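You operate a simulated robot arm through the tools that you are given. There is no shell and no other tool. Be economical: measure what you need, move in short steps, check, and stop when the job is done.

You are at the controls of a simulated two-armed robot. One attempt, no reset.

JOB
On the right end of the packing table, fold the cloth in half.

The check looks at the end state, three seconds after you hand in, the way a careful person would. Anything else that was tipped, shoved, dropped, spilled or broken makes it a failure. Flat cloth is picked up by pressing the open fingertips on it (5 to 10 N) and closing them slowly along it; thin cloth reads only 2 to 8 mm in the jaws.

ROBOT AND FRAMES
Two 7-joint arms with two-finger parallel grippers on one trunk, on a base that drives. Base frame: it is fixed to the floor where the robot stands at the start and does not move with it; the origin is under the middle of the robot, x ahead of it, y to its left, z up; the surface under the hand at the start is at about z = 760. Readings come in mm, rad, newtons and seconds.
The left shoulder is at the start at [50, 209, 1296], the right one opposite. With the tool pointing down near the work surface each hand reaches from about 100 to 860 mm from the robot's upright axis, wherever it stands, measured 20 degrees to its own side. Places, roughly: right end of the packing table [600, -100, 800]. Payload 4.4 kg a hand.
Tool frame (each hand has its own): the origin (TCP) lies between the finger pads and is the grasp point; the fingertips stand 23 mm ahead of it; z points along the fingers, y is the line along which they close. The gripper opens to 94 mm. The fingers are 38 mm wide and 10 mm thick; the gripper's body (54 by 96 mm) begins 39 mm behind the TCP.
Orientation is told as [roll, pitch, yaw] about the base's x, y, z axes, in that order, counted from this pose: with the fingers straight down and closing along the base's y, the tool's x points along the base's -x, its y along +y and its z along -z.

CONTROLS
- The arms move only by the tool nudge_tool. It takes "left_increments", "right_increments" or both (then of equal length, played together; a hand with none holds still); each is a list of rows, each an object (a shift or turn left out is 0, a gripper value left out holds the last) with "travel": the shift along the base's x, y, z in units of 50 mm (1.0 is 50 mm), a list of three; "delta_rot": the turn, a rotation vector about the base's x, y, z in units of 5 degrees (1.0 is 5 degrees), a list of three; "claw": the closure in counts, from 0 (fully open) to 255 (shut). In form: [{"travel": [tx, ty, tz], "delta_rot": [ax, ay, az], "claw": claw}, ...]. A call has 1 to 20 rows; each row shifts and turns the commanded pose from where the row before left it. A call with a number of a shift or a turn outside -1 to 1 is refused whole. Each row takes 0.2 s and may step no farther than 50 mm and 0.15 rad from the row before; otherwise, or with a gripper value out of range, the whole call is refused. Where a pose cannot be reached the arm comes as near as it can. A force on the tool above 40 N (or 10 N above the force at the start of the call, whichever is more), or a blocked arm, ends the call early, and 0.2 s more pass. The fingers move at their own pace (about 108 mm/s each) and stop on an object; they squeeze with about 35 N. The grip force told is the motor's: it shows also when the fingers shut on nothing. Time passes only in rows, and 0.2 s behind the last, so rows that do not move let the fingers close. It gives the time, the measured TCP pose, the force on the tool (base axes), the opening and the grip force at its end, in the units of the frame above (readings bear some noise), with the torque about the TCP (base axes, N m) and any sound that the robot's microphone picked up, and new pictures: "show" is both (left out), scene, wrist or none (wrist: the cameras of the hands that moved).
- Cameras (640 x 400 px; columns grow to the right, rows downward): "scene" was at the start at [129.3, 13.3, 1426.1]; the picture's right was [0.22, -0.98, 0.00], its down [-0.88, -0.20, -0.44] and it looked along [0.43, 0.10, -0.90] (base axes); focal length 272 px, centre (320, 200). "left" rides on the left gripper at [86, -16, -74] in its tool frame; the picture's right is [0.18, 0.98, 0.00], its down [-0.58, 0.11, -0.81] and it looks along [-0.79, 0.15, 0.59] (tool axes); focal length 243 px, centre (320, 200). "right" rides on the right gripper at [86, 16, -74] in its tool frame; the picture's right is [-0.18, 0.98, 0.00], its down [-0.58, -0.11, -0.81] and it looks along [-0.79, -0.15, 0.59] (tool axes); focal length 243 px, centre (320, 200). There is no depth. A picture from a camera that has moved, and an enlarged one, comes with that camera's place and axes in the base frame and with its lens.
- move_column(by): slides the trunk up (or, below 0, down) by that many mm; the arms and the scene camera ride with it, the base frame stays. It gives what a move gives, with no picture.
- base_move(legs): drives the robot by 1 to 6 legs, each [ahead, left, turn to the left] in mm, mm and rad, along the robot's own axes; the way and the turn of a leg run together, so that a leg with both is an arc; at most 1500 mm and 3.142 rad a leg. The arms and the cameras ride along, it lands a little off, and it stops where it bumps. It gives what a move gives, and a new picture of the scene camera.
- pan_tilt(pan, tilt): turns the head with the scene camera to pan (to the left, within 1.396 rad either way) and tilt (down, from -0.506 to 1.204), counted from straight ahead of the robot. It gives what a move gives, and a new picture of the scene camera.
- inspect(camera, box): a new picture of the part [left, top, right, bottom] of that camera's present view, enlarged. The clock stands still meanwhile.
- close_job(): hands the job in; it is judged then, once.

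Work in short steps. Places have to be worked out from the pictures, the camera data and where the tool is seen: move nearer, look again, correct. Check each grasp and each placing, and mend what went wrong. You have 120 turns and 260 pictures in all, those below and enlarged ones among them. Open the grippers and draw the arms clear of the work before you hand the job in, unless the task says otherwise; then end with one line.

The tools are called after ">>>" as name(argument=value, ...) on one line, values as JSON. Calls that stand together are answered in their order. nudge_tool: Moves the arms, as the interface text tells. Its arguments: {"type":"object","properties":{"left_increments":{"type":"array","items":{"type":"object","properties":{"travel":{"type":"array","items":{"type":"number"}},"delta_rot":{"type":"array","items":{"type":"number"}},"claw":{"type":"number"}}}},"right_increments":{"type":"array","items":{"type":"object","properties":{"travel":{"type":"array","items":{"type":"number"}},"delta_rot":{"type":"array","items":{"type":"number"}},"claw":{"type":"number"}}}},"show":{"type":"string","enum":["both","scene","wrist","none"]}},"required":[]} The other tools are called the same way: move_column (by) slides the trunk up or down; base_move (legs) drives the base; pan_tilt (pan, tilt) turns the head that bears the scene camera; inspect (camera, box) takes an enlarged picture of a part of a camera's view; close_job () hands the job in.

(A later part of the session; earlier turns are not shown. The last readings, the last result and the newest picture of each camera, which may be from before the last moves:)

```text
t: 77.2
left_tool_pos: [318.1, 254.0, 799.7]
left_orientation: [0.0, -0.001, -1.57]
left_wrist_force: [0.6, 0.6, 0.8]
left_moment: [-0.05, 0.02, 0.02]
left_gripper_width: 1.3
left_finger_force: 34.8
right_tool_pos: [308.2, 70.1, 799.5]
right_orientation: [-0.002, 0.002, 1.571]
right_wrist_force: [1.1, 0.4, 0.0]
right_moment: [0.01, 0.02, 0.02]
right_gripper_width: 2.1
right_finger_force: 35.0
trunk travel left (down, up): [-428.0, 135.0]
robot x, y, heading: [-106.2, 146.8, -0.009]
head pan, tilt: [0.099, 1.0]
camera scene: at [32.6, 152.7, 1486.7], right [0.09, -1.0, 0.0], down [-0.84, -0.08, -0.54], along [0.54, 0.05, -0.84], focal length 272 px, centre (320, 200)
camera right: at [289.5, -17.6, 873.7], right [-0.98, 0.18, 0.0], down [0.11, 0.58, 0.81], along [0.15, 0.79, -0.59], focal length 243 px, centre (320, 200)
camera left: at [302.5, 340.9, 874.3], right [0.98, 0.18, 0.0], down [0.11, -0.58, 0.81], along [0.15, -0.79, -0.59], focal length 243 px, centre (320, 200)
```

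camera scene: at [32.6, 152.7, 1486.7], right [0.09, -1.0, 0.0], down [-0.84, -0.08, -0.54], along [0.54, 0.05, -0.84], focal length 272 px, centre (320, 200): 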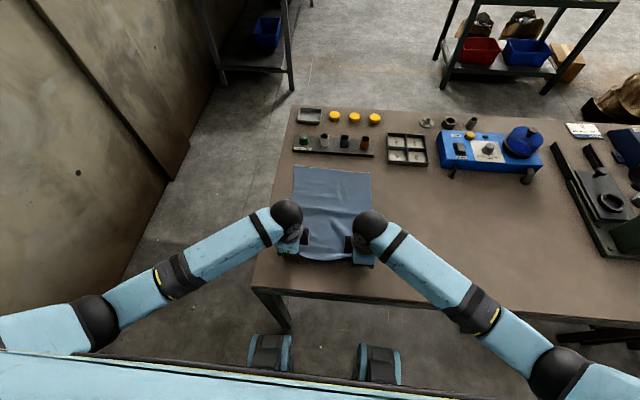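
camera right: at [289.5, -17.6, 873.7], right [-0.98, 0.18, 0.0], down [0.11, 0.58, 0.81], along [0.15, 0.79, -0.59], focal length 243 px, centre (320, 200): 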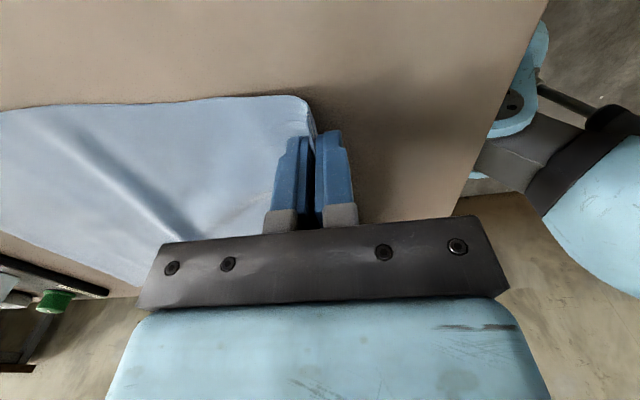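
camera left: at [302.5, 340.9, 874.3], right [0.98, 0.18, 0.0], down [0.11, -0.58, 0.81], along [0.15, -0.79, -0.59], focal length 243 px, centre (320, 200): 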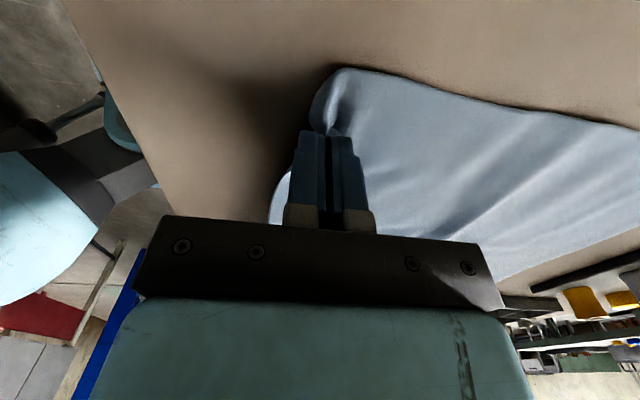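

Much flatter. I'm pulling about 14 mm further to take out the remaining waves.

>>> nudge_tool(left_increments=[{"travel": [-0.14, 0, -0.1]}, {"travel": [-0.14, 0, 0]}, {}], right_increments=[{"travel": [-0.12, 0, -0.1]}, {"travel": [-0.12, 0, 0]}, {}])

>>> inspect(camera="scene", box=[250, 140, 430, 280])

```text
t: 78.0
left_tool_pos: [303.0, 255.0, 795.3]
left_orientation: [0.002, 0.0, -1.571]
left_wrist_force: [0.2, 0.6, 1.0]
left_moment: [0.02, 0.0, -0.01]
left_gripper_width: 1.0
left_finger_force: 35.6
right_tool_pos: [296.1, 70.0, 794.0]
right_orientation: [0.0, -0.001, 1.571]
right_wrist_force: [1.0, -0.6, -0.8]
right_moment: [0.02, -0.02, -0.01]
right_gripper_width: 1.7
right_finger_force: 35.4
trunk travel left (down, up): [-428.0, 135.0]
robot x, y, heading: [-106.9, 145.2, -0.011]
head pan, tilt: [0.099, 1.0]
camera scene: at [32.0, 152.8, 1486.7], right [0.09, -1.0, 0.0], down [-0.84, -0.08, -0.54], along [0.54, 0.05, -0.84], focal length 272 px, centre (320, 200)
camera right: at [278.4, -16.5, 868.5], right [-0.98, 0.18, 0.0], down [0.11, 0.58, 0.81], along [0.15, 0.79, -0.59], focal length 243 px, centre (320, 200)
camera left: at [287.8, 341.0, 869.8], right [0.98, 0.18, 0.0], down [0.11, -0.58, 0.81], along [0.15, -0.79, -0.59], focal length 243 px, centre (320, 200)
```

scene: 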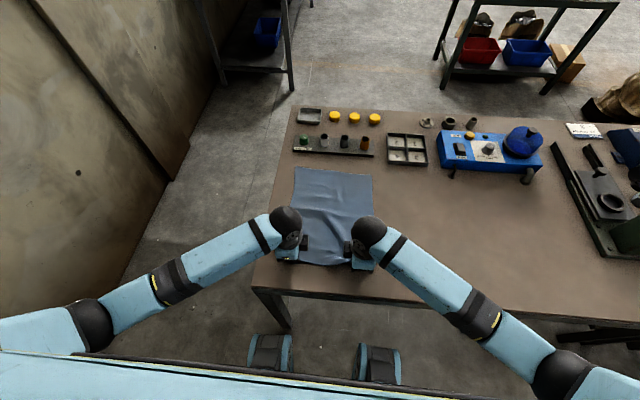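
right: 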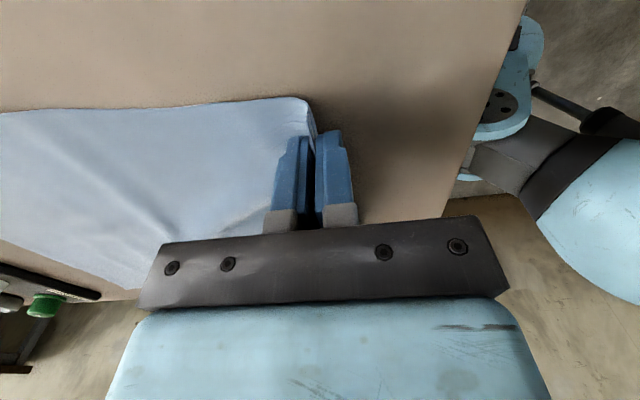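
left: 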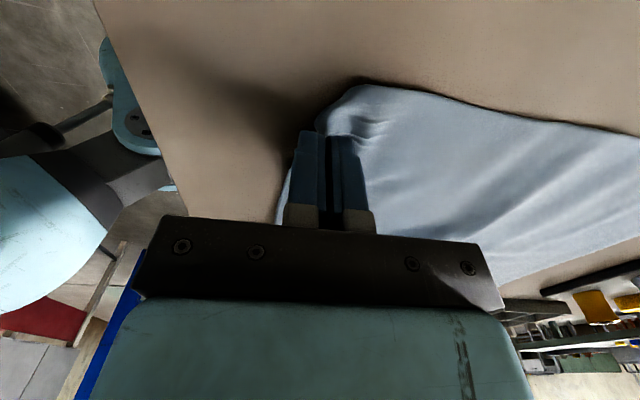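

```text
2.86 times, centred on (340, 210) of scene
camera zoom: at [32.0, 152.8, 1486.7], right [0.09, -1.0, 0.0], down [-0.84, -0.08, -0.54], along [0.54, 0.05, -0.84], focal length 777 px, centre (263, 171)
```

zoom: 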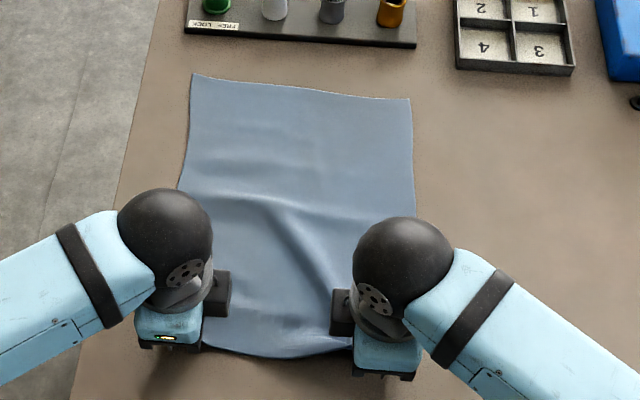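

The cloth is flat apart from slight waves, with the far edge at x≈629 left and 614 right. To gain reach at the far side I'm raising the hands 56 mm on the arms and spreading them slightly, then lowering the trunk by the same amount.

>>> nudge_tool(left_increments=[{"travel": [0, 0.06, 0.56]}, {"travel": [0, 0, 0.56]}, {}], right_increments=[{"travel": [0, -0.06, 0.56]}, {"travel": [0, 0, 0.56]}, {}], show="none")

>>> move_column(by=-56)

```text
t: 78.8
left_tool_pos: [302.5, 258.1, 850.3]
left_orientation: [0.002, -0.001, -1.569]
left_wrist_force: [0.3, 0.1, -0.1]
left_moment: [0.02, 0.0, 0.02]
left_gripper_width: 1.1
left_finger_force: 35.2
right_tool_pos: [295.7, 68.5, 849.3]
right_orientation: [0.0, 0.001, 1.57]
right_wrist_force: [1.0, -0.1, 0.0]
right_moment: [0.02, -0.01, 0.0]
right_gripper_width: 1.4
right_finger_force: 35.0
trunk travel left (down, up): [-428.0, 135.0]
robot x, y, heading: [-104.5, 144.9, -0.01]
head pan, tilt: [0.099, 1.0]
```

```text
t: 79.8
left_tool_pos: [303.3, 257.0, 794.2]
left_orientation: [0.002, 0.001, -1.569]
left_wrist_force: [-0.2, 0.2, 0.3]
left_moment: [0.02, 0.0, -0.01]
left_gripper_width: 1.0
left_finger_force: 34.8
right_tool_pos: [295.6, 68.2, 793.9]
right_orientation: [0.0, 0.002, 1.571]
right_wrist_force: [-0.1, -0.2, 0.4]
right_moment: [0.0, -0.03, 0.01]
right_gripper_width: 2.0
right_finger_force: 34.6
trunk travel left (down, up): [-372.0, 191.0]
robot x, y, heading: [-104.1, 147.0, -0.006]
head pan, tilt: [0.099, 1.0]
```

Now I'm refolding along the wide arc, keeping the sheet nearly taut about x≈460, and stopping partway down.

>>> nudge_tool(left_increments=[{"travel": [0.2, 0, 0.56]}, {"travel": [0.32, 0, 0.76]}, {"travel": [0.48, 0, 0.64]}, {"travel": [0.64, 0, 0.48]}, {"travel": [0.76, 0, 0.32]}, {"travel": [0.8, 0, 0.1]}, {"travel": [0.8, 0, -0.1]}, {"travel": [0.76, 0, -0.32], "delta_rot": [0, 1, 0]}, {"travel": [0.64, 0, -0.48], "delta_rot": [0, 1, 0]}, {"travel": [0.48, 0, -0.64], "delta_rot": [0, 1, 0]}, {}], right_increments=[{"travel": [0.2, 0, 0.56]}, {"travel": [0.32, 0, 0.76]}, {"travel": [0.48, 0, 0.64]}, {"travel": [0.64, 0, 0.48]}, {"travel": [0.76, 0, 0.32]}, {"travel": [0.8, 0, 0.1]}, {"travel": [0.8, 0, -0.1]}, {"travel": [0.76, 0, -0.32], "delta_rot": [0, 1, 0]}, {"travel": [0.64, 0, -0.48], "delta_rot": [0, 1, 0]}, {"travel": [0.4, 0, -0.64], "delta_rot": [0, 1, 0]}, {}])

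```text
t: 82.2
left_tool_pos: [597.0, 256.8, 860.4]
left_orientation: [-0.259, -0.001, -1.571]
left_wrist_force: [-0.2, -0.9, 0.9]
left_moment: [-0.01, -0.03, -0.01]
left_gripper_width: 1.2
left_finger_force: 35.2
right_tool_pos: [587.0, 70.9, 858.2]
right_orientation: [0.26, 0.0, 1.572]
right_wrist_force: [0.1, 0.0, -0.2]
right_moment: [0.01, -0.05, 0.02]
right_gripper_width: 1.8
right_finger_force: 35.0
trunk travel left (down, up): [-372.0, 191.0]
robot x, y, heading: [-106.0, 146.2, -0.012]
head pan, tilt: [0.099, 1.0]
camera scene: at [30.3, 152.8, 1431.0], right [0.09, -1.0, 0.0], down [-0.84, -0.08, -0.54], along [0.54, 0.05, -0.84], focal length 272 px, centre (320, 200)
camera right: at [588.8, -16.5, 935.9], right [-0.95, 0.18, 0.25], down [0.31, 0.58, 0.75], along [-0.01, 0.79, -0.61], focal length 243 px, centre (320, 200)
camera left: at [600.0, 343.1, 936.6], right [0.95, 0.18, -0.25], down [0.31, -0.58, 0.75], along [-0.01, -0.79, -0.61], focal length 243 px, centre (320, 200)
```

scene: 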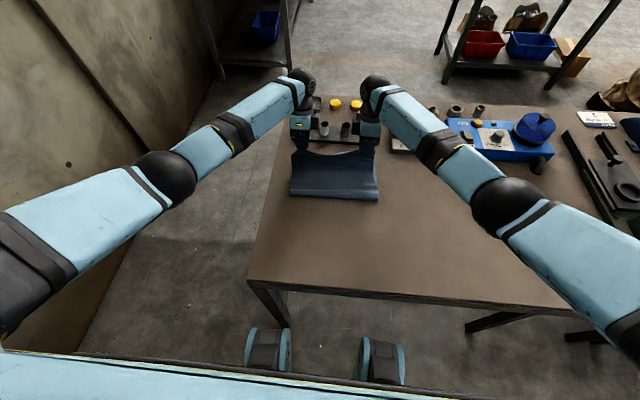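
right: 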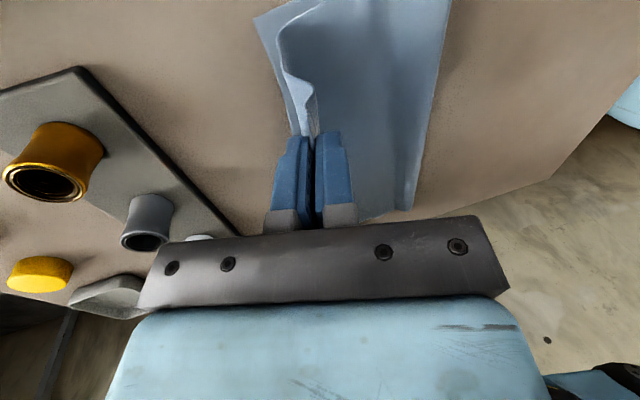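
left: 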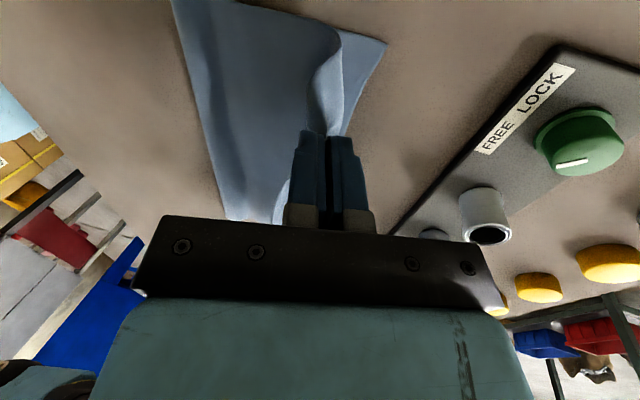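

The taut pull slid the lower layer back: the far corners are now at x≈590 right and 608 left, while the crease sits at 470, so there is too much slack in the top. I'm swinging the edge back loosely to reset the fold about the true middle, x≈420–438.

>>> nudge_tool(left_increments=[{"travel": [-0.78, 0, 0.5], "delta_rot": [0, -1, 0]}, {"travel": [-0.78, 0, 0.4], "delta_rot": [0, -1, 0]}, {"travel": [-0.78, 0, 0.2], "delta_rot": [0, -1, 0]}, {"travel": [-0.78, 0, 0]}, {"travel": [-0.78, 0, -0.3]}, {"travel": [-0.78, 0, -0.5]}, {"travel": [-0.78, 0, -0.5]}, {"travel": [0, 0, -0.3]}, {}], right_increments=[{"travel": [-0.78, 0, 0.5], "delta_rot": [0, -1, 0]}, {"travel": [-0.78, 0, 0.4], "delta_rot": [0, -1, 0]}, {"travel": [-0.78, 0, 0.2], "delta_rot": [0, -1, 0]}, {"travel": [-0.78, 0, 0]}, {"travel": [-0.78, 0, -0.3]}, {"travel": [-0.78, 0, -0.5]}, {"travel": [-0.78, 0, -0.5]}, {"travel": [0, 0, -0.3]}, {}], show="scene")

>>> inspect(camera="scene", box=[250, 120, 430, 260])

```text
t: 84.2
left_tool_pos: [323.9, 258.1, 834.9]
left_orientation: [0.002, 0.001, -1.571]
left_wrist_force: [0.3, -0.6, 0.5]
left_moment: [-0.02, -0.01, 0.0]
left_gripper_width: 1.1
left_finger_force: 35.7
right_tool_pos: [311.9, 68.9, 835.9]
right_orientation: [0.0, 0.0, 1.572]
right_wrist_force: [0.0, -1.0, -0.5]
right_moment: [-0.03, 0.05, 0.01]
right_gripper_width: 1.9
right_finger_force: 35.0
trunk travel left (down, up): [-372.0, 191.0]
robot x, y, heading: [-106.3, 146.6, -0.011]
head pan, tilt: [0.099, 1.0]
camera scene: at [31.1, 152.8, 1430.8], right [0.09, -1.0, 0.0], down [-0.84, -0.08, -0.54], along [0.54, 0.05, -0.84], focal length 272 px, centre (320, 200)
```

scene: 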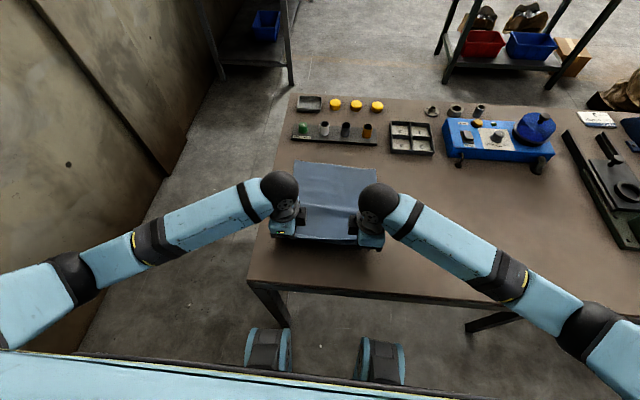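

```text
2.86 times, centred on (340, 190) of scene
camera zoom: at [31.1, 152.8, 1430.8], right [0.09, -1.0, 0.0], down [-0.84, -0.08, -0.54], along [0.54, 0.05, -0.84], focal length 777 px, centre (263, 229)
```

zoom: 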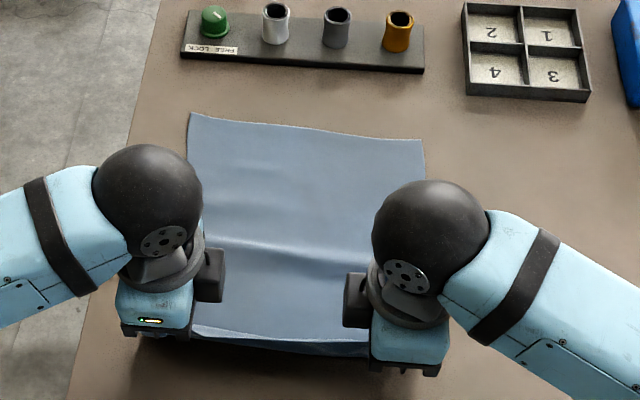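

The far edge is at x≈608 left and 592 right, and the bend now sits at about x=440, close to the true middle. I'm refolding on an arc centred there, stopping short to check.

>>> nudge_tool(left_increments=[{"travel": [0.4, 0, 0.6]}, {"travel": [0.56, 0, 0.56]}, {"travel": [0.64, 0, 0.46]}, {"travel": [0.76, 0, 0.2]}, {"travel": [0.8, 0, -0.04]}, {"travel": [0.7, 0, -0.3]}, {"travel": [0.6, 0, -0.5], "delta_rot": [0, 1, 0]}, {"travel": [0.5, 0, -0.6], "delta_rot": [0, 1, 0]}, {"travel": [0.3, 0, -0.6], "delta_rot": [0, 1, 0]}, {}], right_increments=[{"travel": [0.4, 0, 0.6]}, {"travel": [0.56, 0, 0.56]}, {"travel": [0.64, 0, 0.46]}, {"travel": [0.76, 0, 0.2]}, {"travel": [0.8, 0, -0.04]}, {"travel": [0.7, 0, -0.3]}, {"travel": [0.56, 0, -0.5], "delta_rot": [0, 1, 0]}, {"travel": [0.46, 0, -0.6], "delta_rot": [0, 1, 0]}, {"travel": [0.26, 0, -0.6], "delta_rot": [0, 1, 0]}, {}])

```text
t: 86.4
left_tool_pos: [587.7, 259.3, 825.7]
left_orientation: [-0.261, 0.001, -1.571]
left_wrist_force: [-0.3, -0.8, 0.2]
left_moment: [-0.03, -0.02, 0.03]
left_gripper_width: 0.8
left_finger_force: 34.5
right_tool_pos: [571.5, 68.4, 825.0]
right_orientation: [0.262, 0.0, 1.572]
right_wrist_force: [0.0, 0.6, 0.7]
right_moment: [-0.01, -0.06, -0.05]
right_gripper_width: 1.8
right_finger_force: 35.7
trunk travel left (down, up): [-372.0, 191.0]
robot x, y, heading: [-106.2, 148.4, -0.008]
head pan, tilt: [0.099, 1.0]
camera scene: at [30.7, 152.7, 1430.9], right [0.09, -1.0, 0.0], down [-0.84, -0.08, -0.54], along [0.54, 0.05, -0.84], focal length 272 px, centre (320, 200)
camera right: at [572.9, -18.7, 900.8], right [-0.95, 0.18, 0.25], down [0.31, 0.58, 0.75], along [-0.01, 0.79, -0.61], focal length 243 px, centre (320, 200)
camera left: at [591.8, 345.0, 901.4], right [0.95, 0.18, -0.25], down [0.31, -0.58, 0.75], along [-0.01, -0.79, -0.61], focal length 243 px, centre (320, 200)
```

scene: 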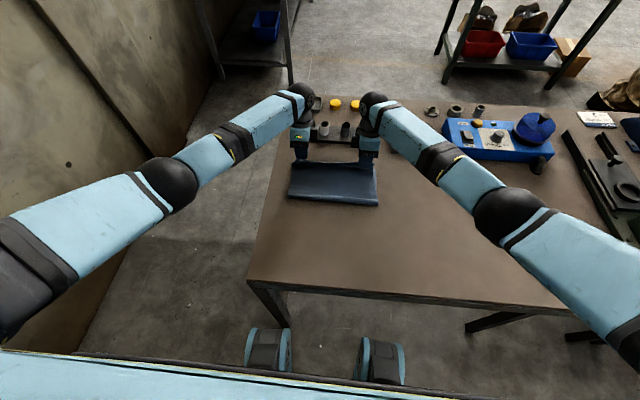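
right: 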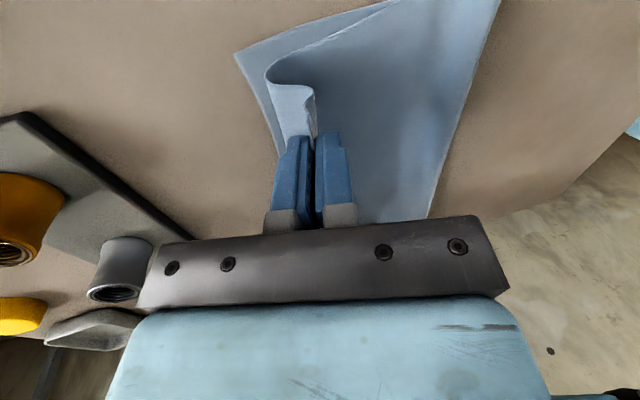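
left: 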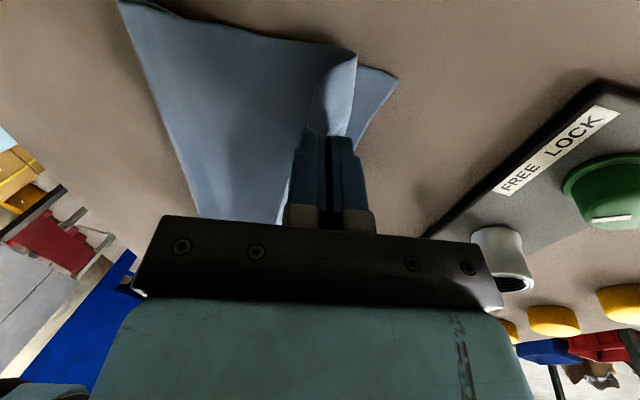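

The crease is still forming about 30 mm too far out, because the high, taut arc pulls it. I'm swinging back low and refolding on a slacker, lower arc, which put the crease in the right place the first time.

>>> nudge_tool(left_increments=[{"travel": [-0.75, 0, 0.5], "delta_rot": [0, -1, 0]}, {"travel": [-0.75, 0, 0.4], "delta_rot": [0, -1, 0]}, {"travel": [-0.75, 0, 0], "delta_rot": [0, -1, 0]}, {"travel": [-0.75, 0, 0]}, {"travel": [-0.75, 0, -0.2]}, {"travel": [-0.75, 0, -0.4]}, {"travel": [-0.75, 0, -0.4]}, {"travel": [-0.1, 0, -0.3]}, {}, {}], right_increments=[{"travel": [-0.75, 0, 0.5], "delta_rot": [0, -1, 0]}, {"travel": [-0.75, 0, 0.4], "delta_rot": [0, -1, 0]}, {"travel": [-0.75, 0, 0], "delta_rot": [0, -1, 0]}, {"travel": [-0.75, 0, 0]}, {"travel": [-0.75, 0, -0.2]}, {"travel": [-0.75, 0, -0.4]}, {"travel": [-0.75, 0, -0.4]}, {"travel": [-0.1, 0, -0.3]}, {}, {}], show="wrist")

>>> inspect(camera="scene", box=[250, 120, 430, 260])

```text
t: 88.6
left_tool_pos: [320.2, 258.2, 803.7]
left_orientation: [0.002, -0.001, -1.572]
left_wrist_force: [-0.4, 0.5, -1.3]
left_moment: [0.02, 0.02, 0.05]
left_gripper_width: 1.0
left_finger_force: 34.7
right_tool_pos: [302.9, 70.4, 802.6]
right_orientation: [-0.001, 0.002, 1.571]
right_wrist_force: [-0.4, -0.5, 1.2]
right_moment: [-0.02, 0.08, 0.02]
right_gripper_width: 1.7
right_finger_force: 35.3
trunk travel left (down, up): [-372.0, 191.0]
robot x, y, heading: [-106.5, 145.4, -0.008]
head pan, tilt: [0.099, 1.0]
camera right: at [285.0, -16.8, 877.5], right [-0.98, 0.18, 0.0], down [0.11, 0.58, 0.81], along [0.15, 0.79, -0.59], focal length 243 px, centre (320, 200)
camera left: at [303.5, 343.9, 878.8], right [0.98, 0.18, 0.0], down [0.11, -0.58, 0.81], along [0.15, -0.79, -0.59], focal length 243 px, centre (320, 200)
```

right: 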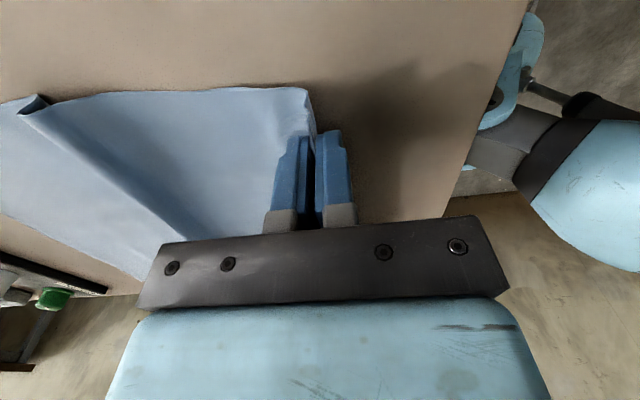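
left: 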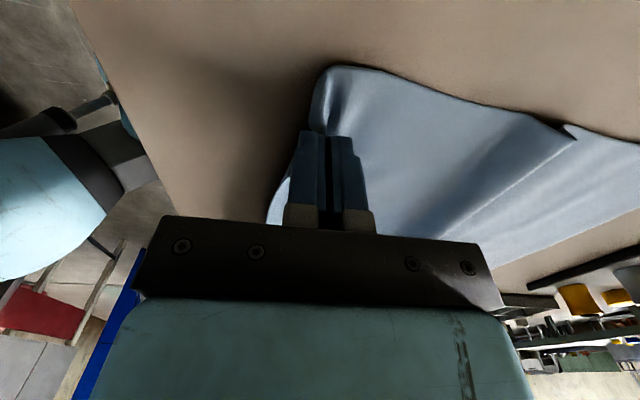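

```text
2.86 times, centred on (340, 190) of scene
camera zoom: at [32.1, 152.8, 1430.7], right [0.09, -1.0, 0.0], down [-0.84, -0.08, -0.54], along [0.54, 0.05, -0.84], focal length 777 px, centre (263, 229)
```

zoom: 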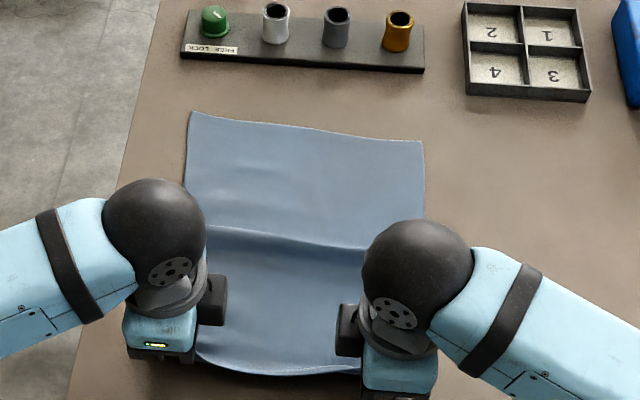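

A small slack ridge is left at x≈460. I'm pulling back 34 mm gently to flatten it without sliding the far edge.

>>> nudge_tool(left_increments=[{"travel": [-0.2, 0, 0]}, {"travel": [-0.2, 0, 0]}, {"travel": [-0.2, 0, -0.1]}, {"travel": [-0.08, 0, 0]}, {}], right_increments=[{"travel": [-0.2, 0, 0]}, {"travel": [-0.2, 0, 0]}, {"travel": [-0.2, 0, -0.1]}, {"travel": [-0.08, 0, 0]}, {}], show="none")

>>> inspect(camera="scene", box=[250, 120, 430, 260])

```text
t: 89.8
left_tool_pos: [285.9, 258.4, 800.3]
left_orientation: [0.002, -0.001, -1.571]
left_wrist_force: [-0.3, -0.3, 0.0]
left_moment: [-0.02, -0.01, 0.0]
left_gripper_width: 1.1
left_finger_force: 34.8
right_tool_pos: [269.8, 68.2, 799.5]
right_orientation: [-0.001, -0.001, 1.571]
right_wrist_force: [1.2, -0.2, 0.0]
right_moment: [-0.01, 0.07, -0.04]
right_gripper_width: 2.0
right_finger_force: 34.9
trunk travel left (down, up): [-372.0, 191.0]
robot x, y, heading: [-104.2, 144.3, -0.006]
head pan, tilt: [0.099, 1.0]
```

```text
2.86 times, centred on (340, 190) of scene
camera zoom: at [31.8, 152.8, 1430.7], right [0.09, -1.0, 0.0], down [-0.84, -0.08, -0.54], along [0.54, 0.05, -0.84], focal length 777 px, centre (263, 229)
```

zoom: 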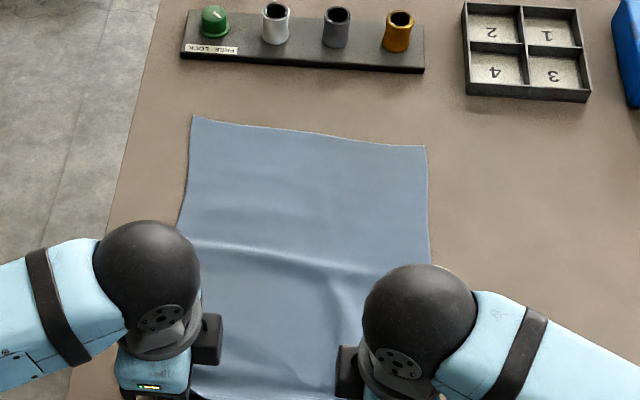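

It's nearly flat now: far edge at 603 left and 584 right, hands at 286 and 270, so the middle is at about 440 and 422. Now the low, slack arc fold.

>>> nudge_tool(left_increments=[{"travel": [0.3, 0, 0.5]}, {"travel": [0.5, 0, 0.5]}, {"travel": [0.6, 0, 0.4]}, {"travel": [0.7, 0, 0.2]}, {"travel": [0.7, 0, 0.1]}, {"travel": [0.7, 0, 0]}, {"travel": [0.7, 0, -0.1]}, {"travel": [0.7, 0, -0.2]}, {"travel": [0.6, 0, -0.4], "delta_rot": [0, 1, 0]}, {"travel": [0.4, 0, -0.3], "delta_rot": [0, 1, 0]}, {}], right_increments=[{"travel": [0.3, 0, 0.5]}, {"travel": [0.5, 0, 0.5]}, {"travel": [0.6, 0, 0.4]}, {"travel": [0.7, 0, 0.2]}, {"travel": [0.7, 0, 0.1]}, {"travel": [0.7, 0, 0]}, {"travel": [0.7, 0, -0.1]}, {"travel": [0.7, 0, -0.2]}, {"travel": [0.6, 0, -0.4], "delta_rot": [0, 1, 0]}, {"travel": [0.4, 0, -0.3], "delta_rot": [0, 1, 0]}, {}])

>>> inspect(camera="scene", box=[250, 120, 430, 260])

```text
t: 92.2
left_tool_pos: [581.5, 256.5, 835.2]
left_orientation: [-0.173, -0.003, -1.571]
left_wrist_force: [-1.0, 0.0, 0.1]
left_moment: [-0.02, -0.01, -0.01]
left_gripper_width: 1.2
left_finger_force: 35.0
right_tool_pos: [564.3, 67.8, 834.2]
right_orientation: [0.175, 0.001, 1.572]
right_wrist_force: [-0.6, -0.9, 0.6]
right_moment: [-0.02, -0.05, 0.0]
right_gripper_width: 2.0
right_finger_force: 34.4
trunk travel left (down, up): [-372.0, 191.0]
robot x, y, heading: [-105.6, 146.9, -0.009]
head pan, tilt: [0.099, 1.0]
camera scene: at [31.0, 152.8, 1430.9], right [0.09, -1.0, 0.0], down [-0.84, -0.08, -0.54], along [0.54, 0.05, -0.84], focal length 272 px, centre (320, 200)
camera right: at [560.1, -18.6, 910.1], right [-0.97, 0.18, 0.17], down [0.25, 0.58, 0.77], along [0.04, 0.79, -0.61], focal length 243 px, centre (320, 200)
camera left: at [579.2, 343.2, 911.0], right [0.97, 0.18, -0.17], down [0.25, -0.58, 0.78], along [0.04, -0.79, -0.61], focal length 243 px, centre (320, 200)
```

scene: 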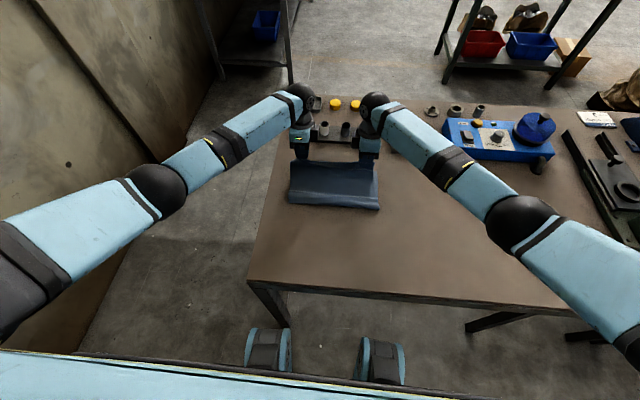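
right: 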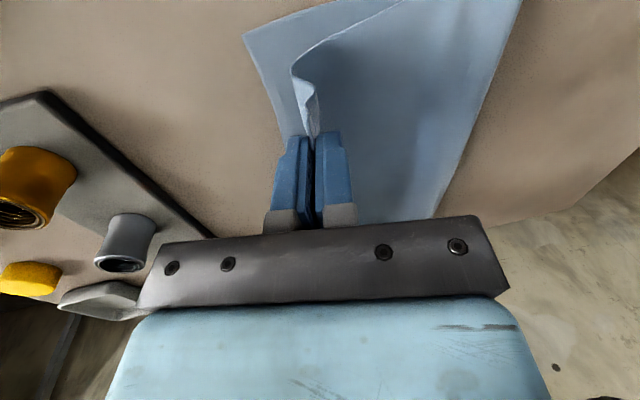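
left: 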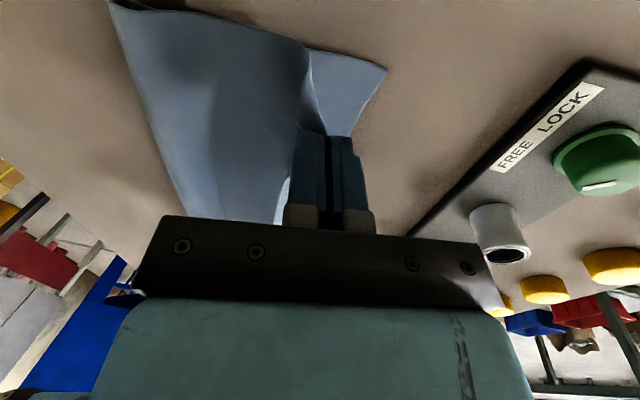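

```text
2.86 times, centred on (340, 190) of scene
camera zoom: at [31.0, 152.8, 1430.9], right [0.09, -1.0, 0.0], down [-0.84, -0.08, -0.54], along [0.54, 0.05, -0.84], focal length 777 px, centre (263, 229)
```

zoom: 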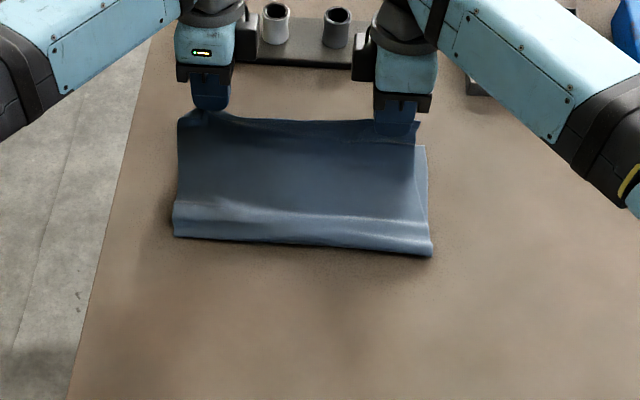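

The crease is now at x≈442 all across, close to ideal. I'm lowering the top edge onto the far edge, with the right hand slightly further ahead to even out the slack.

>>> nudge_tool(left_increments=[{"travel": [0.1, -0.04, -0.36]}, {"travel": [0.16, -0.04, -0.3], "delta_rot": [0, 1, 0]}, {"travel": [0.26, 0, -0.22]}, {}], right_increments=[{"travel": [0.14, -0.04, -0.36]}, {"travel": [0.22, -0.04, -0.3], "delta_rot": [0, 1, 0]}, {"travel": [0.32, 0, -0.22]}, {}])

>>> inspect(camera="scene", box=[250, 120, 430, 260])

```text
t: 93.2
left_tool_pos: [607.3, 253.3, 790.7]
left_orientation: [-0.259, 0.002, -1.571]
left_wrist_force: [-0.5, -0.2, -0.3]
left_moment: [-0.02, 0.0, 0.02]
left_gripper_width: 1.2
left_finger_force: 35.2
right_tool_pos: [597.0, 64.7, 789.5]
right_orientation: [0.261, 0.0, 1.573]
right_wrist_force: [0.2, 0.3, 0.5]
right_moment: [0.01, -0.04, 0.0]
right_gripper_width: 2.0
right_finger_force: 35.1
trunk travel left (down, up): [-372.0, 191.0]
robot x, y, heading: [-105.0, 144.6, -0.01]
head pan, tilt: [0.099, 1.0]
camera scene: at [31.5, 152.7, 1430.8], right [0.09, -1.0, 0.0], down [-0.84, -0.08, -0.54], along [0.54, 0.05, -0.84], focal length 272 px, centre (320, 200)
camera right: at [599.6, -23.2, 866.3], right [-0.95, 0.18, 0.25], down [0.31, 0.58, 0.75], along [-0.01, 0.79, -0.61], focal length 243 px, centre (320, 200)
camera left: at [611.8, 339.1, 867.6], right [0.95, 0.18, -0.25], down [0.31, -0.58, 0.75], along [-0.01, -0.79, -0.61], focal length 243 px, centre (320, 200)
```

scene: 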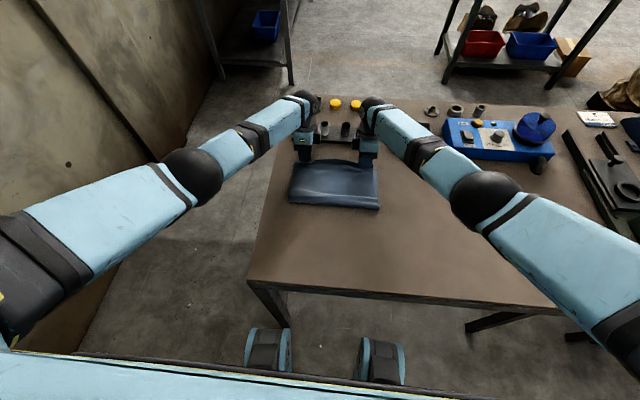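
right: 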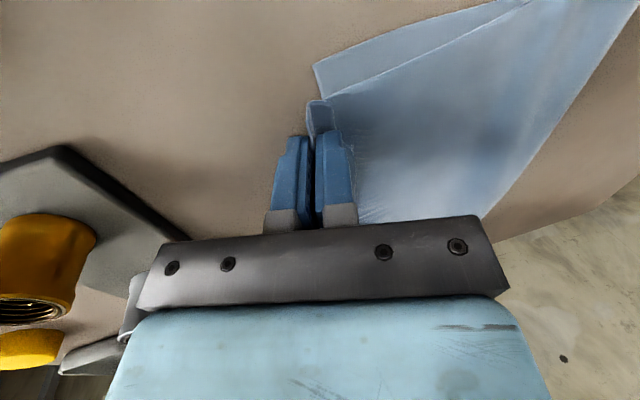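
left: 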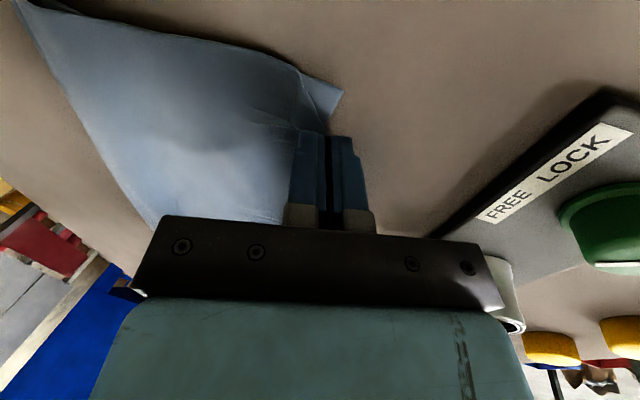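

```text
2.86 times, centred on (340, 190) of scene
camera zoom: at [31.5, 152.7, 1430.8], right [0.09, -1.0, 0.0], down [-0.84, -0.08, -0.54], along [0.54, 0.05, -0.84], focal length 777 px, centre (263, 229)
```

zoom: 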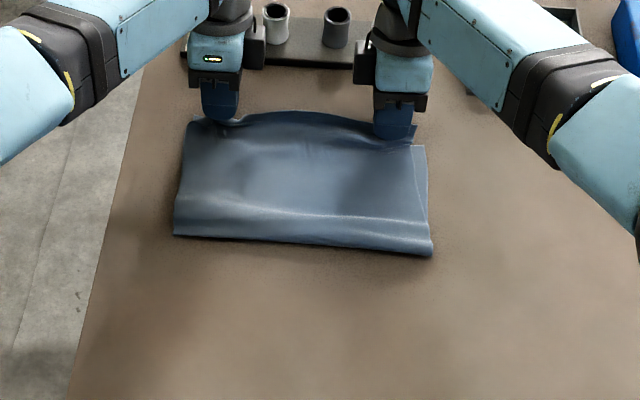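

The layers match well. I'm spreading the right hand 6 mm outward, settling 2 mm, then opening slowly and lifting off with the trunk.

>>> nudge_tool(left_increments=[{"travel": [0, 0.04, -0.04]}, {}, {"claw": 248}, {"claw": 240}, {"claw": 232}, {"claw": 224}, {"claw": 216}, {"claw": 210}, {}], right_increments=[{"travel": [0, -0.12, -0.04]}, {}, {"claw": 248}, {"claw": 240}, {"claw": 232}, {"claw": 224}, {"claw": 216}, {"claw": 210}, {}], show="none")

>>> move_column(by=110)

>>> nudge_tool(left_increments=[{}], right_increments=[{}], show="wrist")

>>> inspect(camera="scene", box=[250, 120, 430, 260])

```text
t: 95.2
left_tool_pos: [607.6, 256.2, 788.9]
left_orientation: [-0.26, 0.0, -1.571]
left_wrist_force: [0.0, -0.4, -1.2]
left_moment: [-0.01, 0.0, -0.03]
left_gripper_width: 16.6
left_finger_force: 0.0
right_tool_pos: [596.3, 58.3, 789.1]
right_orientation: [0.262, 0.002, 1.572]
right_wrist_force: [0.9, 0.0, -0.3]
right_moment: [0.02, 0.0, -0.04]
right_gripper_width: 16.3
right_finger_force: 0.1
trunk travel left (down, up): [-372.0, 191.0]
robot x, y, heading: [-105.8, 147.6, -0.011]
head pan, tilt: [0.099, 1.0]
```

```text
t: 96.6
left_tool_pos: [607.5, 255.6, 898.2]
left_orientation: [-0.262, 0.001, -1.572]
left_wrist_force: [-0.6, 0.9, -0.3]
left_moment: [-0.01, -0.01, 0.01]
left_gripper_width: 16.7
left_finger_force: 0.1
right_tool_pos: [596.8, 56.8, 898.1]
right_orientation: [0.262, 0.001, 1.57]
right_wrist_force: [-0.3, 0.3, -1.3]
right_moment: [0.01, -0.03, 0.03]
right_gripper_width: 16.6
right_finger_force: 0.1
trunk travel left (down, up): [-482.0, 81.0]
robot x, y, heading: [-108.3, 152.2, -0.008]
head pan, tilt: [0.099, 1.0]
```

```text
t: 97.0
left_tool_pos: [608.3, 255.7, 899.1]
left_orientation: [-0.261, -0.001, -1.571]
left_wrist_force: [0.3, -0.2, -0.1]
left_moment: [-0.03, 0.03, -0.02]
left_gripper_width: 16.7
left_finger_force: 0.1
right_tool_pos: [597.8, 57.2, 898.7]
right_orientation: [0.262, -0.001, 1.57]
right_wrist_force: [-0.3, -0.7, 0.0]
right_moment: [-0.02, 0.03, 0.02]
right_gripper_width: 16.3
right_finger_force: 0.1
trunk travel left (down, up): [-482.0, 81.0]
robot x, y, heading: [-107.3, 153.8, -0.007]
head pan, tilt: [0.099, 1.0]
camera right: at [599.4, -29.5, 974.6], right [-0.95, 0.18, 0.25], down [0.31, 0.58, 0.75], along [-0.01, 0.79, -0.61], focal length 243 px, centre (320, 200)
camera left: at [611.4, 341.7, 975.3], right [0.95, 0.18, -0.25], down [0.31, -0.58, 0.75], along [-0.01, -0.79, -0.61], focal length 243 px, centre (320, 200)
```

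right: 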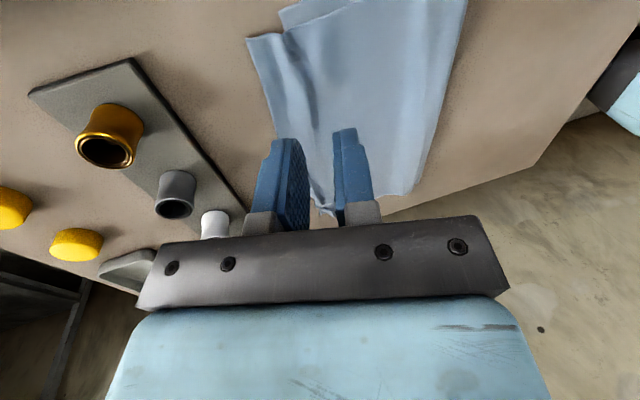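
left: 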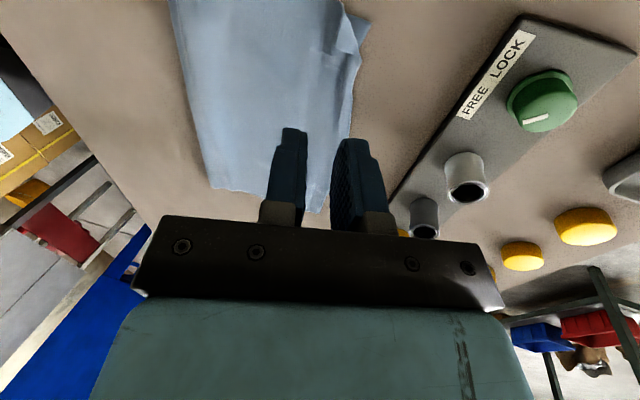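

```text
2.86 times, centred on (340, 190) of scene
camera zoom: at [31.7, 152.8, 1540.7], right [0.09, -1.0, 0.0], down [-0.84, -0.08, -0.54], along [0.54, 0.05, -0.84], focal length 777 px, centre (263, 229)
```

zoom: 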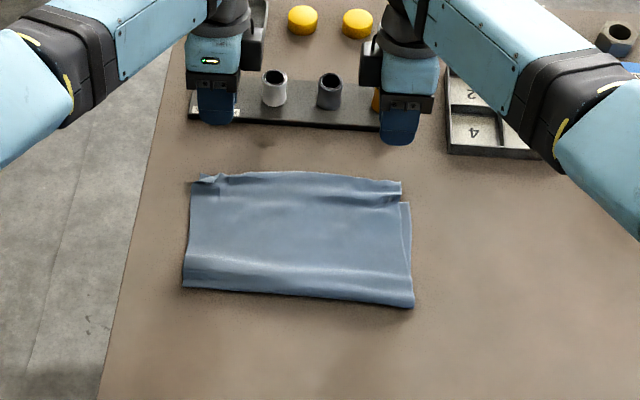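

That looks like a good half fold. I'm retracting the hands back and to the sides for a clear final look.

>>> nudge_tool(left_increments=[{"travel": [-0.6, 0, 0.5]}, {"travel": [-0.9, 0, 0]}, {"travel": [-0.9, 0.3, 0]}, {"travel": [-0.9, 0.3, 0]}, {"travel": [-0.6, 0.6, 0]}, {"travel": [-0.3, 0.9, 0]}, {"travel": [0, 0.9, 0]}, {}], right_increments=[{"travel": [-0.6, 0, 0.5]}, {"travel": [-0.9, 0, 0]}, {"travel": [-0.9, -0.3, 0]}, {"travel": [-0.9, -0.3, 0]}, {"travel": [-0.6, -0.6, 0]}, {"travel": [-0.3, -0.9, 0]}, {"travel": [0, -0.9, 0]}, {}], show="scene")

>>> inspect(camera="scene", box=[270, 140, 410, 240])

```text
t: 98.8
left_tool_pos: [399.3, 409.1, 921.2]
left_orientation: [-0.26, -0.001, -1.571]
left_wrist_force: [-0.4, -0.2, 0.0]
left_moment: [0.02, 0.0, -0.02]
left_gripper_width: 16.1
left_finger_force: 0.0
right_tool_pos: [386.3, -90.2, 921.5]
right_orientation: [0.262, -0.001, 1.573]
right_wrist_force: [-0.3, 0.6, 0.2]
right_moment: [0.02, -0.01, 0.01]
right_gripper_width: 16.6
right_finger_force: 0.1
trunk travel left (down, up): [-482.0, 81.0]
robot x, y, heading: [-105.0, 148.2, -0.006]
head pan, tilt: [0.099, 1.0]
camera scene: at [32.0, 152.8, 1540.7], right [0.09, -1.0, 0.0], down [-0.84, -0.08, -0.54], along [0.54, 0.05, -0.84], focal length 272 px, centre (320, 200)
```

scene: 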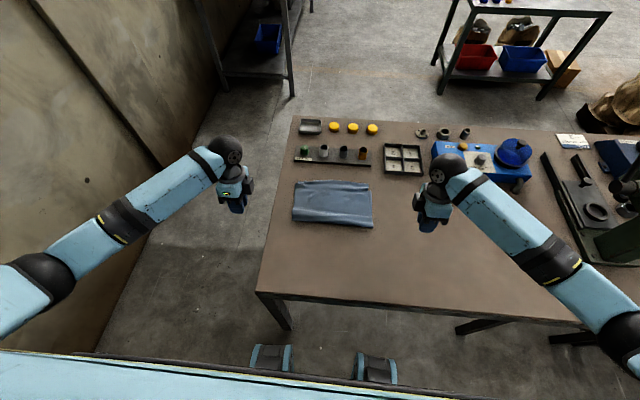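

```text
4.00 times, centred on (340, 190) of scene
camera zoom: at [32.0, 152.8, 1540.7], right [0.09, -1.0, 0.0], down [-0.84, -0.08, -0.54], along [0.54, 0.05, -0.84], focal length 1088 px, centre (240, 240)
```

zoom: 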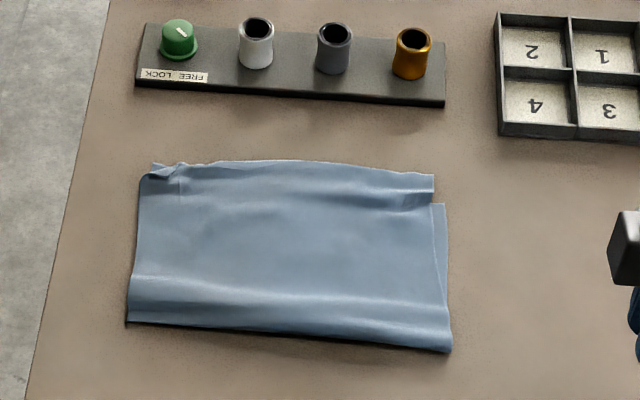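

The fold is good, but the top right corner overhangs the lower one by about 30 mm. I'll correct that with the right hand alone, since the overhang is a single layer. First I'm lowering the trunk for reach and bringing the right hand there, upright.

>>> move_column(by=-60)

>>> nudge_tool(right_increments=[{"travel": [0.74, 0.5, 0], "delta_rot": [0, -1, 0], "claw": 201}, {"travel": [0.74, 0.5, 0], "delta_rot": [0, -1, 0]}, {"travel": [0.74, 0.5, 0], "delta_rot": [0, -1, 0]}, {"travel": [0.74, 0.5, 0]}, {"travel": [0.74, 0.5, 0]}, {"travel": [0.74, 0.5, 0]}, {"travel": [0, 0, -0.6]}, {"travel": [0, 0, -0.5]}, {}], show="wrist")

```text
t: 99.8
left_tool_pos: [398.9, 408.3, 861.0]
left_orientation: [-0.261, 0.0, -1.571]
left_wrist_force: [0.0, -0.1, 1.0]
left_moment: [-0.01, 0.0, -0.01]
left_gripper_width: 16.5
left_finger_force: 0.0
right_tool_pos: [387.8, -90.8, 861.4]
right_orientation: [0.262, -0.001, 1.569]
right_wrist_force: [0.2, 0.1, 0.6]
right_moment: [0.0, 0.01, -0.02]
right_gripper_width: 16.6
right_finger_force: 0.0
trunk travel left (down, up): [-422.0, 141.0]
robot x, y, heading: [-108.0, 149.2, -0.012]
head pan, tilt: [0.099, 1.0]
```

```text
t: 101.8
left_tool_pos: [398.3, 406.3, 862.3]
left_orientation: [-0.26, -0.001, -1.572]
left_wrist_force: [0.0, -0.4, -0.4]
left_moment: [0.03, 0.04, 0.02]
left_gripper_width: 16.4
left_finger_force: 0.0
right_tool_pos: [609.6, 58.5, 806.0]
right_orientation: [0.0, 0.0, 1.571]
right_wrist_force: [0.1, 0.3, 0.0]
right_moment: [0.02, 0.02, 0.0]
right_gripper_width: 19.8
right_finger_force: 0.1
trunk travel left (down, up): [-422.0, 141.0]
robot x, y, heading: [-105.3, 144.2, -0.008]
head pan, tilt: [0.099, 1.0]
camera right: at [591.7, -28.2, 880.7], right [-0.98, 0.18, 0.0], down [0.11, 0.58, 0.81], along [0.15, 0.79, -0.59], focal length 243 px, centre (320, 200)
```

right: 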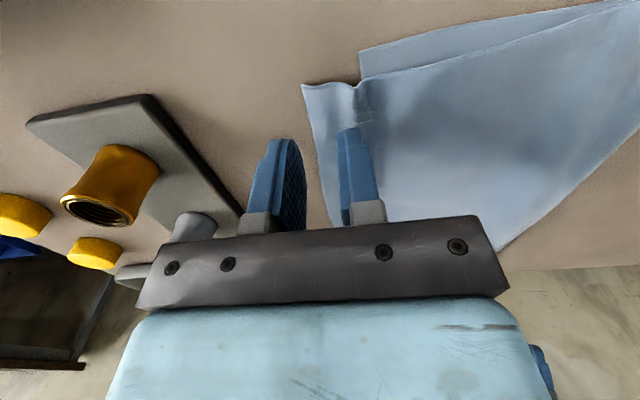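

The right jaws straddle the overhanging single layer, with its edge at x≈612. I'm lowering to contact.

>>> nudge_tool(right_increments=[{"travel": [0, 0, -0.34]}, {"travel": [0, 0, -0.06]}, {}], show="none")

```text
t: 102.6
left_tool_pos: [397.6, 407.9, 862.3]
left_orientation: [-0.262, 0.0, -1.57]
left_wrist_force: [-0.4, 1.0, -0.6]
left_moment: [-0.03, 0.03, -0.02]
left_gripper_width: 16.5
left_finger_force: 0.1
right_tool_pos: [609.7, 59.8, 784.7]
right_orientation: [-0.001, 0.0, 1.571]
right_wrist_force: [-0.2, 0.1, -0.3]
right_moment: [-0.02, -0.03, 0.02]
right_gripper_width: 20.1
right_finger_force: 0.1
trunk travel left (down, up): [-422.0, 141.0]
robot x, y, heading: [-109.5, 146.1, -0.013]
head pan, tilt: [0.099, 1.0]
```

>>> nudge_tool(right_increments=[{"travel": [0, 0, -0.03]}, {}], show="none")

```text
t: 103.2
left_tool_pos: [398.7, 408.0, 860.5]
left_orientation: [-0.261, 0.002, -1.57]
left_wrist_force: [0.5, 0.5, 0.2]
left_moment: [0.0, 0.01, 0.0]
left_gripper_width: 16.5
left_finger_force: 0.1
right_tool_pos: [608.1, 58.7, 785.1]
right_orientation: [-0.001, 0.0, 1.571]
right_wrist_force: [-0.4, 0.6, 0.6]
right_moment: [0.0, 0.0, -0.04]
right_gripper_width: 19.9
right_finger_force: 0.1
trunk travel left (down, up): [-422.0, 141.0]
robot x, y, heading: [-108.1, 147.6, -0.007]
head pan, tilt: [0.099, 1.0]
```

Just touching now. I'm pressing 1.5 mm more and closing slowly.

>>> nudge_tool(right_increments=[{"travel": [0, 0, -0.03]}, {}, {"claw": 206}, {"claw": 210}, {"claw": 214}, {"claw": 218}, {"claw": 222}, {"claw": 226}, {"claw": 230}, {"claw": 234}, {"claw": 238}, {"claw": 242}, {"claw": 246}, {"claw": 250}, {"claw": 255}, {}, {}], show="wrist")

```text
t: 106.8
left_tool_pos: [398.0, 407.9, 862.4]
left_orientation: [-0.262, 0.002, -1.572]
left_wrist_force: [-0.3, 0.3, 0.4]
left_moment: [-0.01, 0.0, -0.02]
left_gripper_width: 16.4
left_finger_force: 0.0
right_tool_pos: [609.3, 60.1, 784.7]
right_orientation: [0.0, 0.002, 1.569]
right_wrist_force: [-0.8, 0.0, 9.9]
right_moment: [-0.07, 0.09, 0.0]
right_gripper_width: 2.0
right_finger_force: 34.8
trunk travel left (down, up): [-422.0, 141.0]
robot x, y, heading: [-107.6, 144.3, -0.012]
head pan, tilt: [0.099, 1.0]
camera right: at [591.3, -27.5, 859.0], right [-0.98, 0.18, 0.0], down [0.11, 0.58, 0.81], along [0.15, 0.79, -0.59], focal length 243 px, centre (320, 200)
```

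right: 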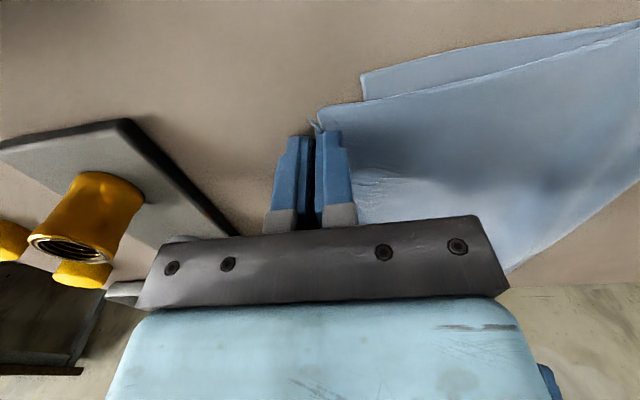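

Gripped at 2.0 mm. I'm lifting and swinging back a little so the crease relaxes on the right, then laying it down about 18 mm further back, in line with the lower corner.

>>> nudge_tool(right_increments=[{"travel": [-0.3, 0, 0.5]}, {"travel": [-0.6, 0, 0.5]}, {"travel": [-0.7, 0, 0.3]}, {"travel": [-0.6, 0, 0]}, {}, {"travel": [0.5, 0, -0.1]}, {"travel": [0.5, -0.06, -0.3], "delta_rot": [0, 1, 0]}, {"travel": [0.4, -0.06, -0.4], "delta_rot": [0, 1, 0]}, {"travel": [0.3, 0, -0.3], "delta_rot": [0, 1, 0]}, {}], show="wrist")

>>> inspect(camera="scene", box=[270, 140, 410, 240])

```text
t: 109.0
left_tool_pos: [398.3, 407.7, 861.9]
left_orientation: [-0.26, 0.0, -1.572]
left_wrist_force: [0.0, 0.0, 0.2]
left_moment: [0.04, 0.02, 0.02]
left_gripper_width: 16.3
left_finger_force: 0.1
right_tool_pos: [583.6, 53.4, 795.7]
right_orientation: [0.262, 0.001, 1.573]
right_wrist_force: [-0.6, -0.9, 0.3]
right_moment: [-0.02, -0.05, 0.0]
right_gripper_width: 1.5
right_finger_force: 35.4
trunk travel left (down, up): [-422.0, 141.0]
robot x, y, heading: [-104.1, 144.6, -0.005]
head pan, tilt: [0.099, 1.0]
camera right: at [586.3, -33.6, 871.4], right [-0.95, 0.18, 0.25], down [0.31, 0.58, 0.75], along [-0.01, 0.79, -0.61], focal length 243 px, centre (320, 200)
```

right: 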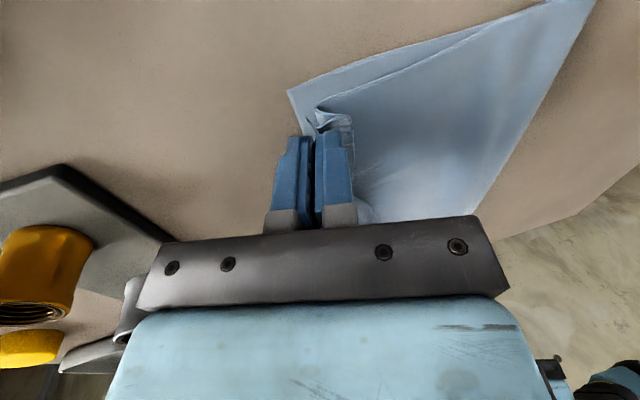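

```text
4.00 times, centred on (340, 190) of scene
camera zoom: at [31.2, 151.6, 1480.8], right [0.09, -1.0, 0.0], down [-0.84, -0.08, -0.54], along [0.54, 0.05, -0.84], focal length 1088 px, centre (240, 240)
```

zoom: 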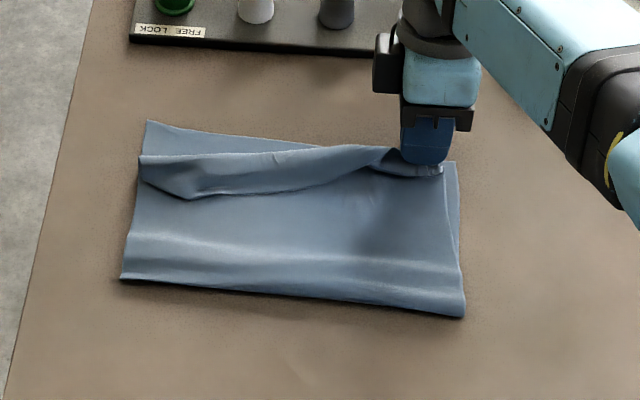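

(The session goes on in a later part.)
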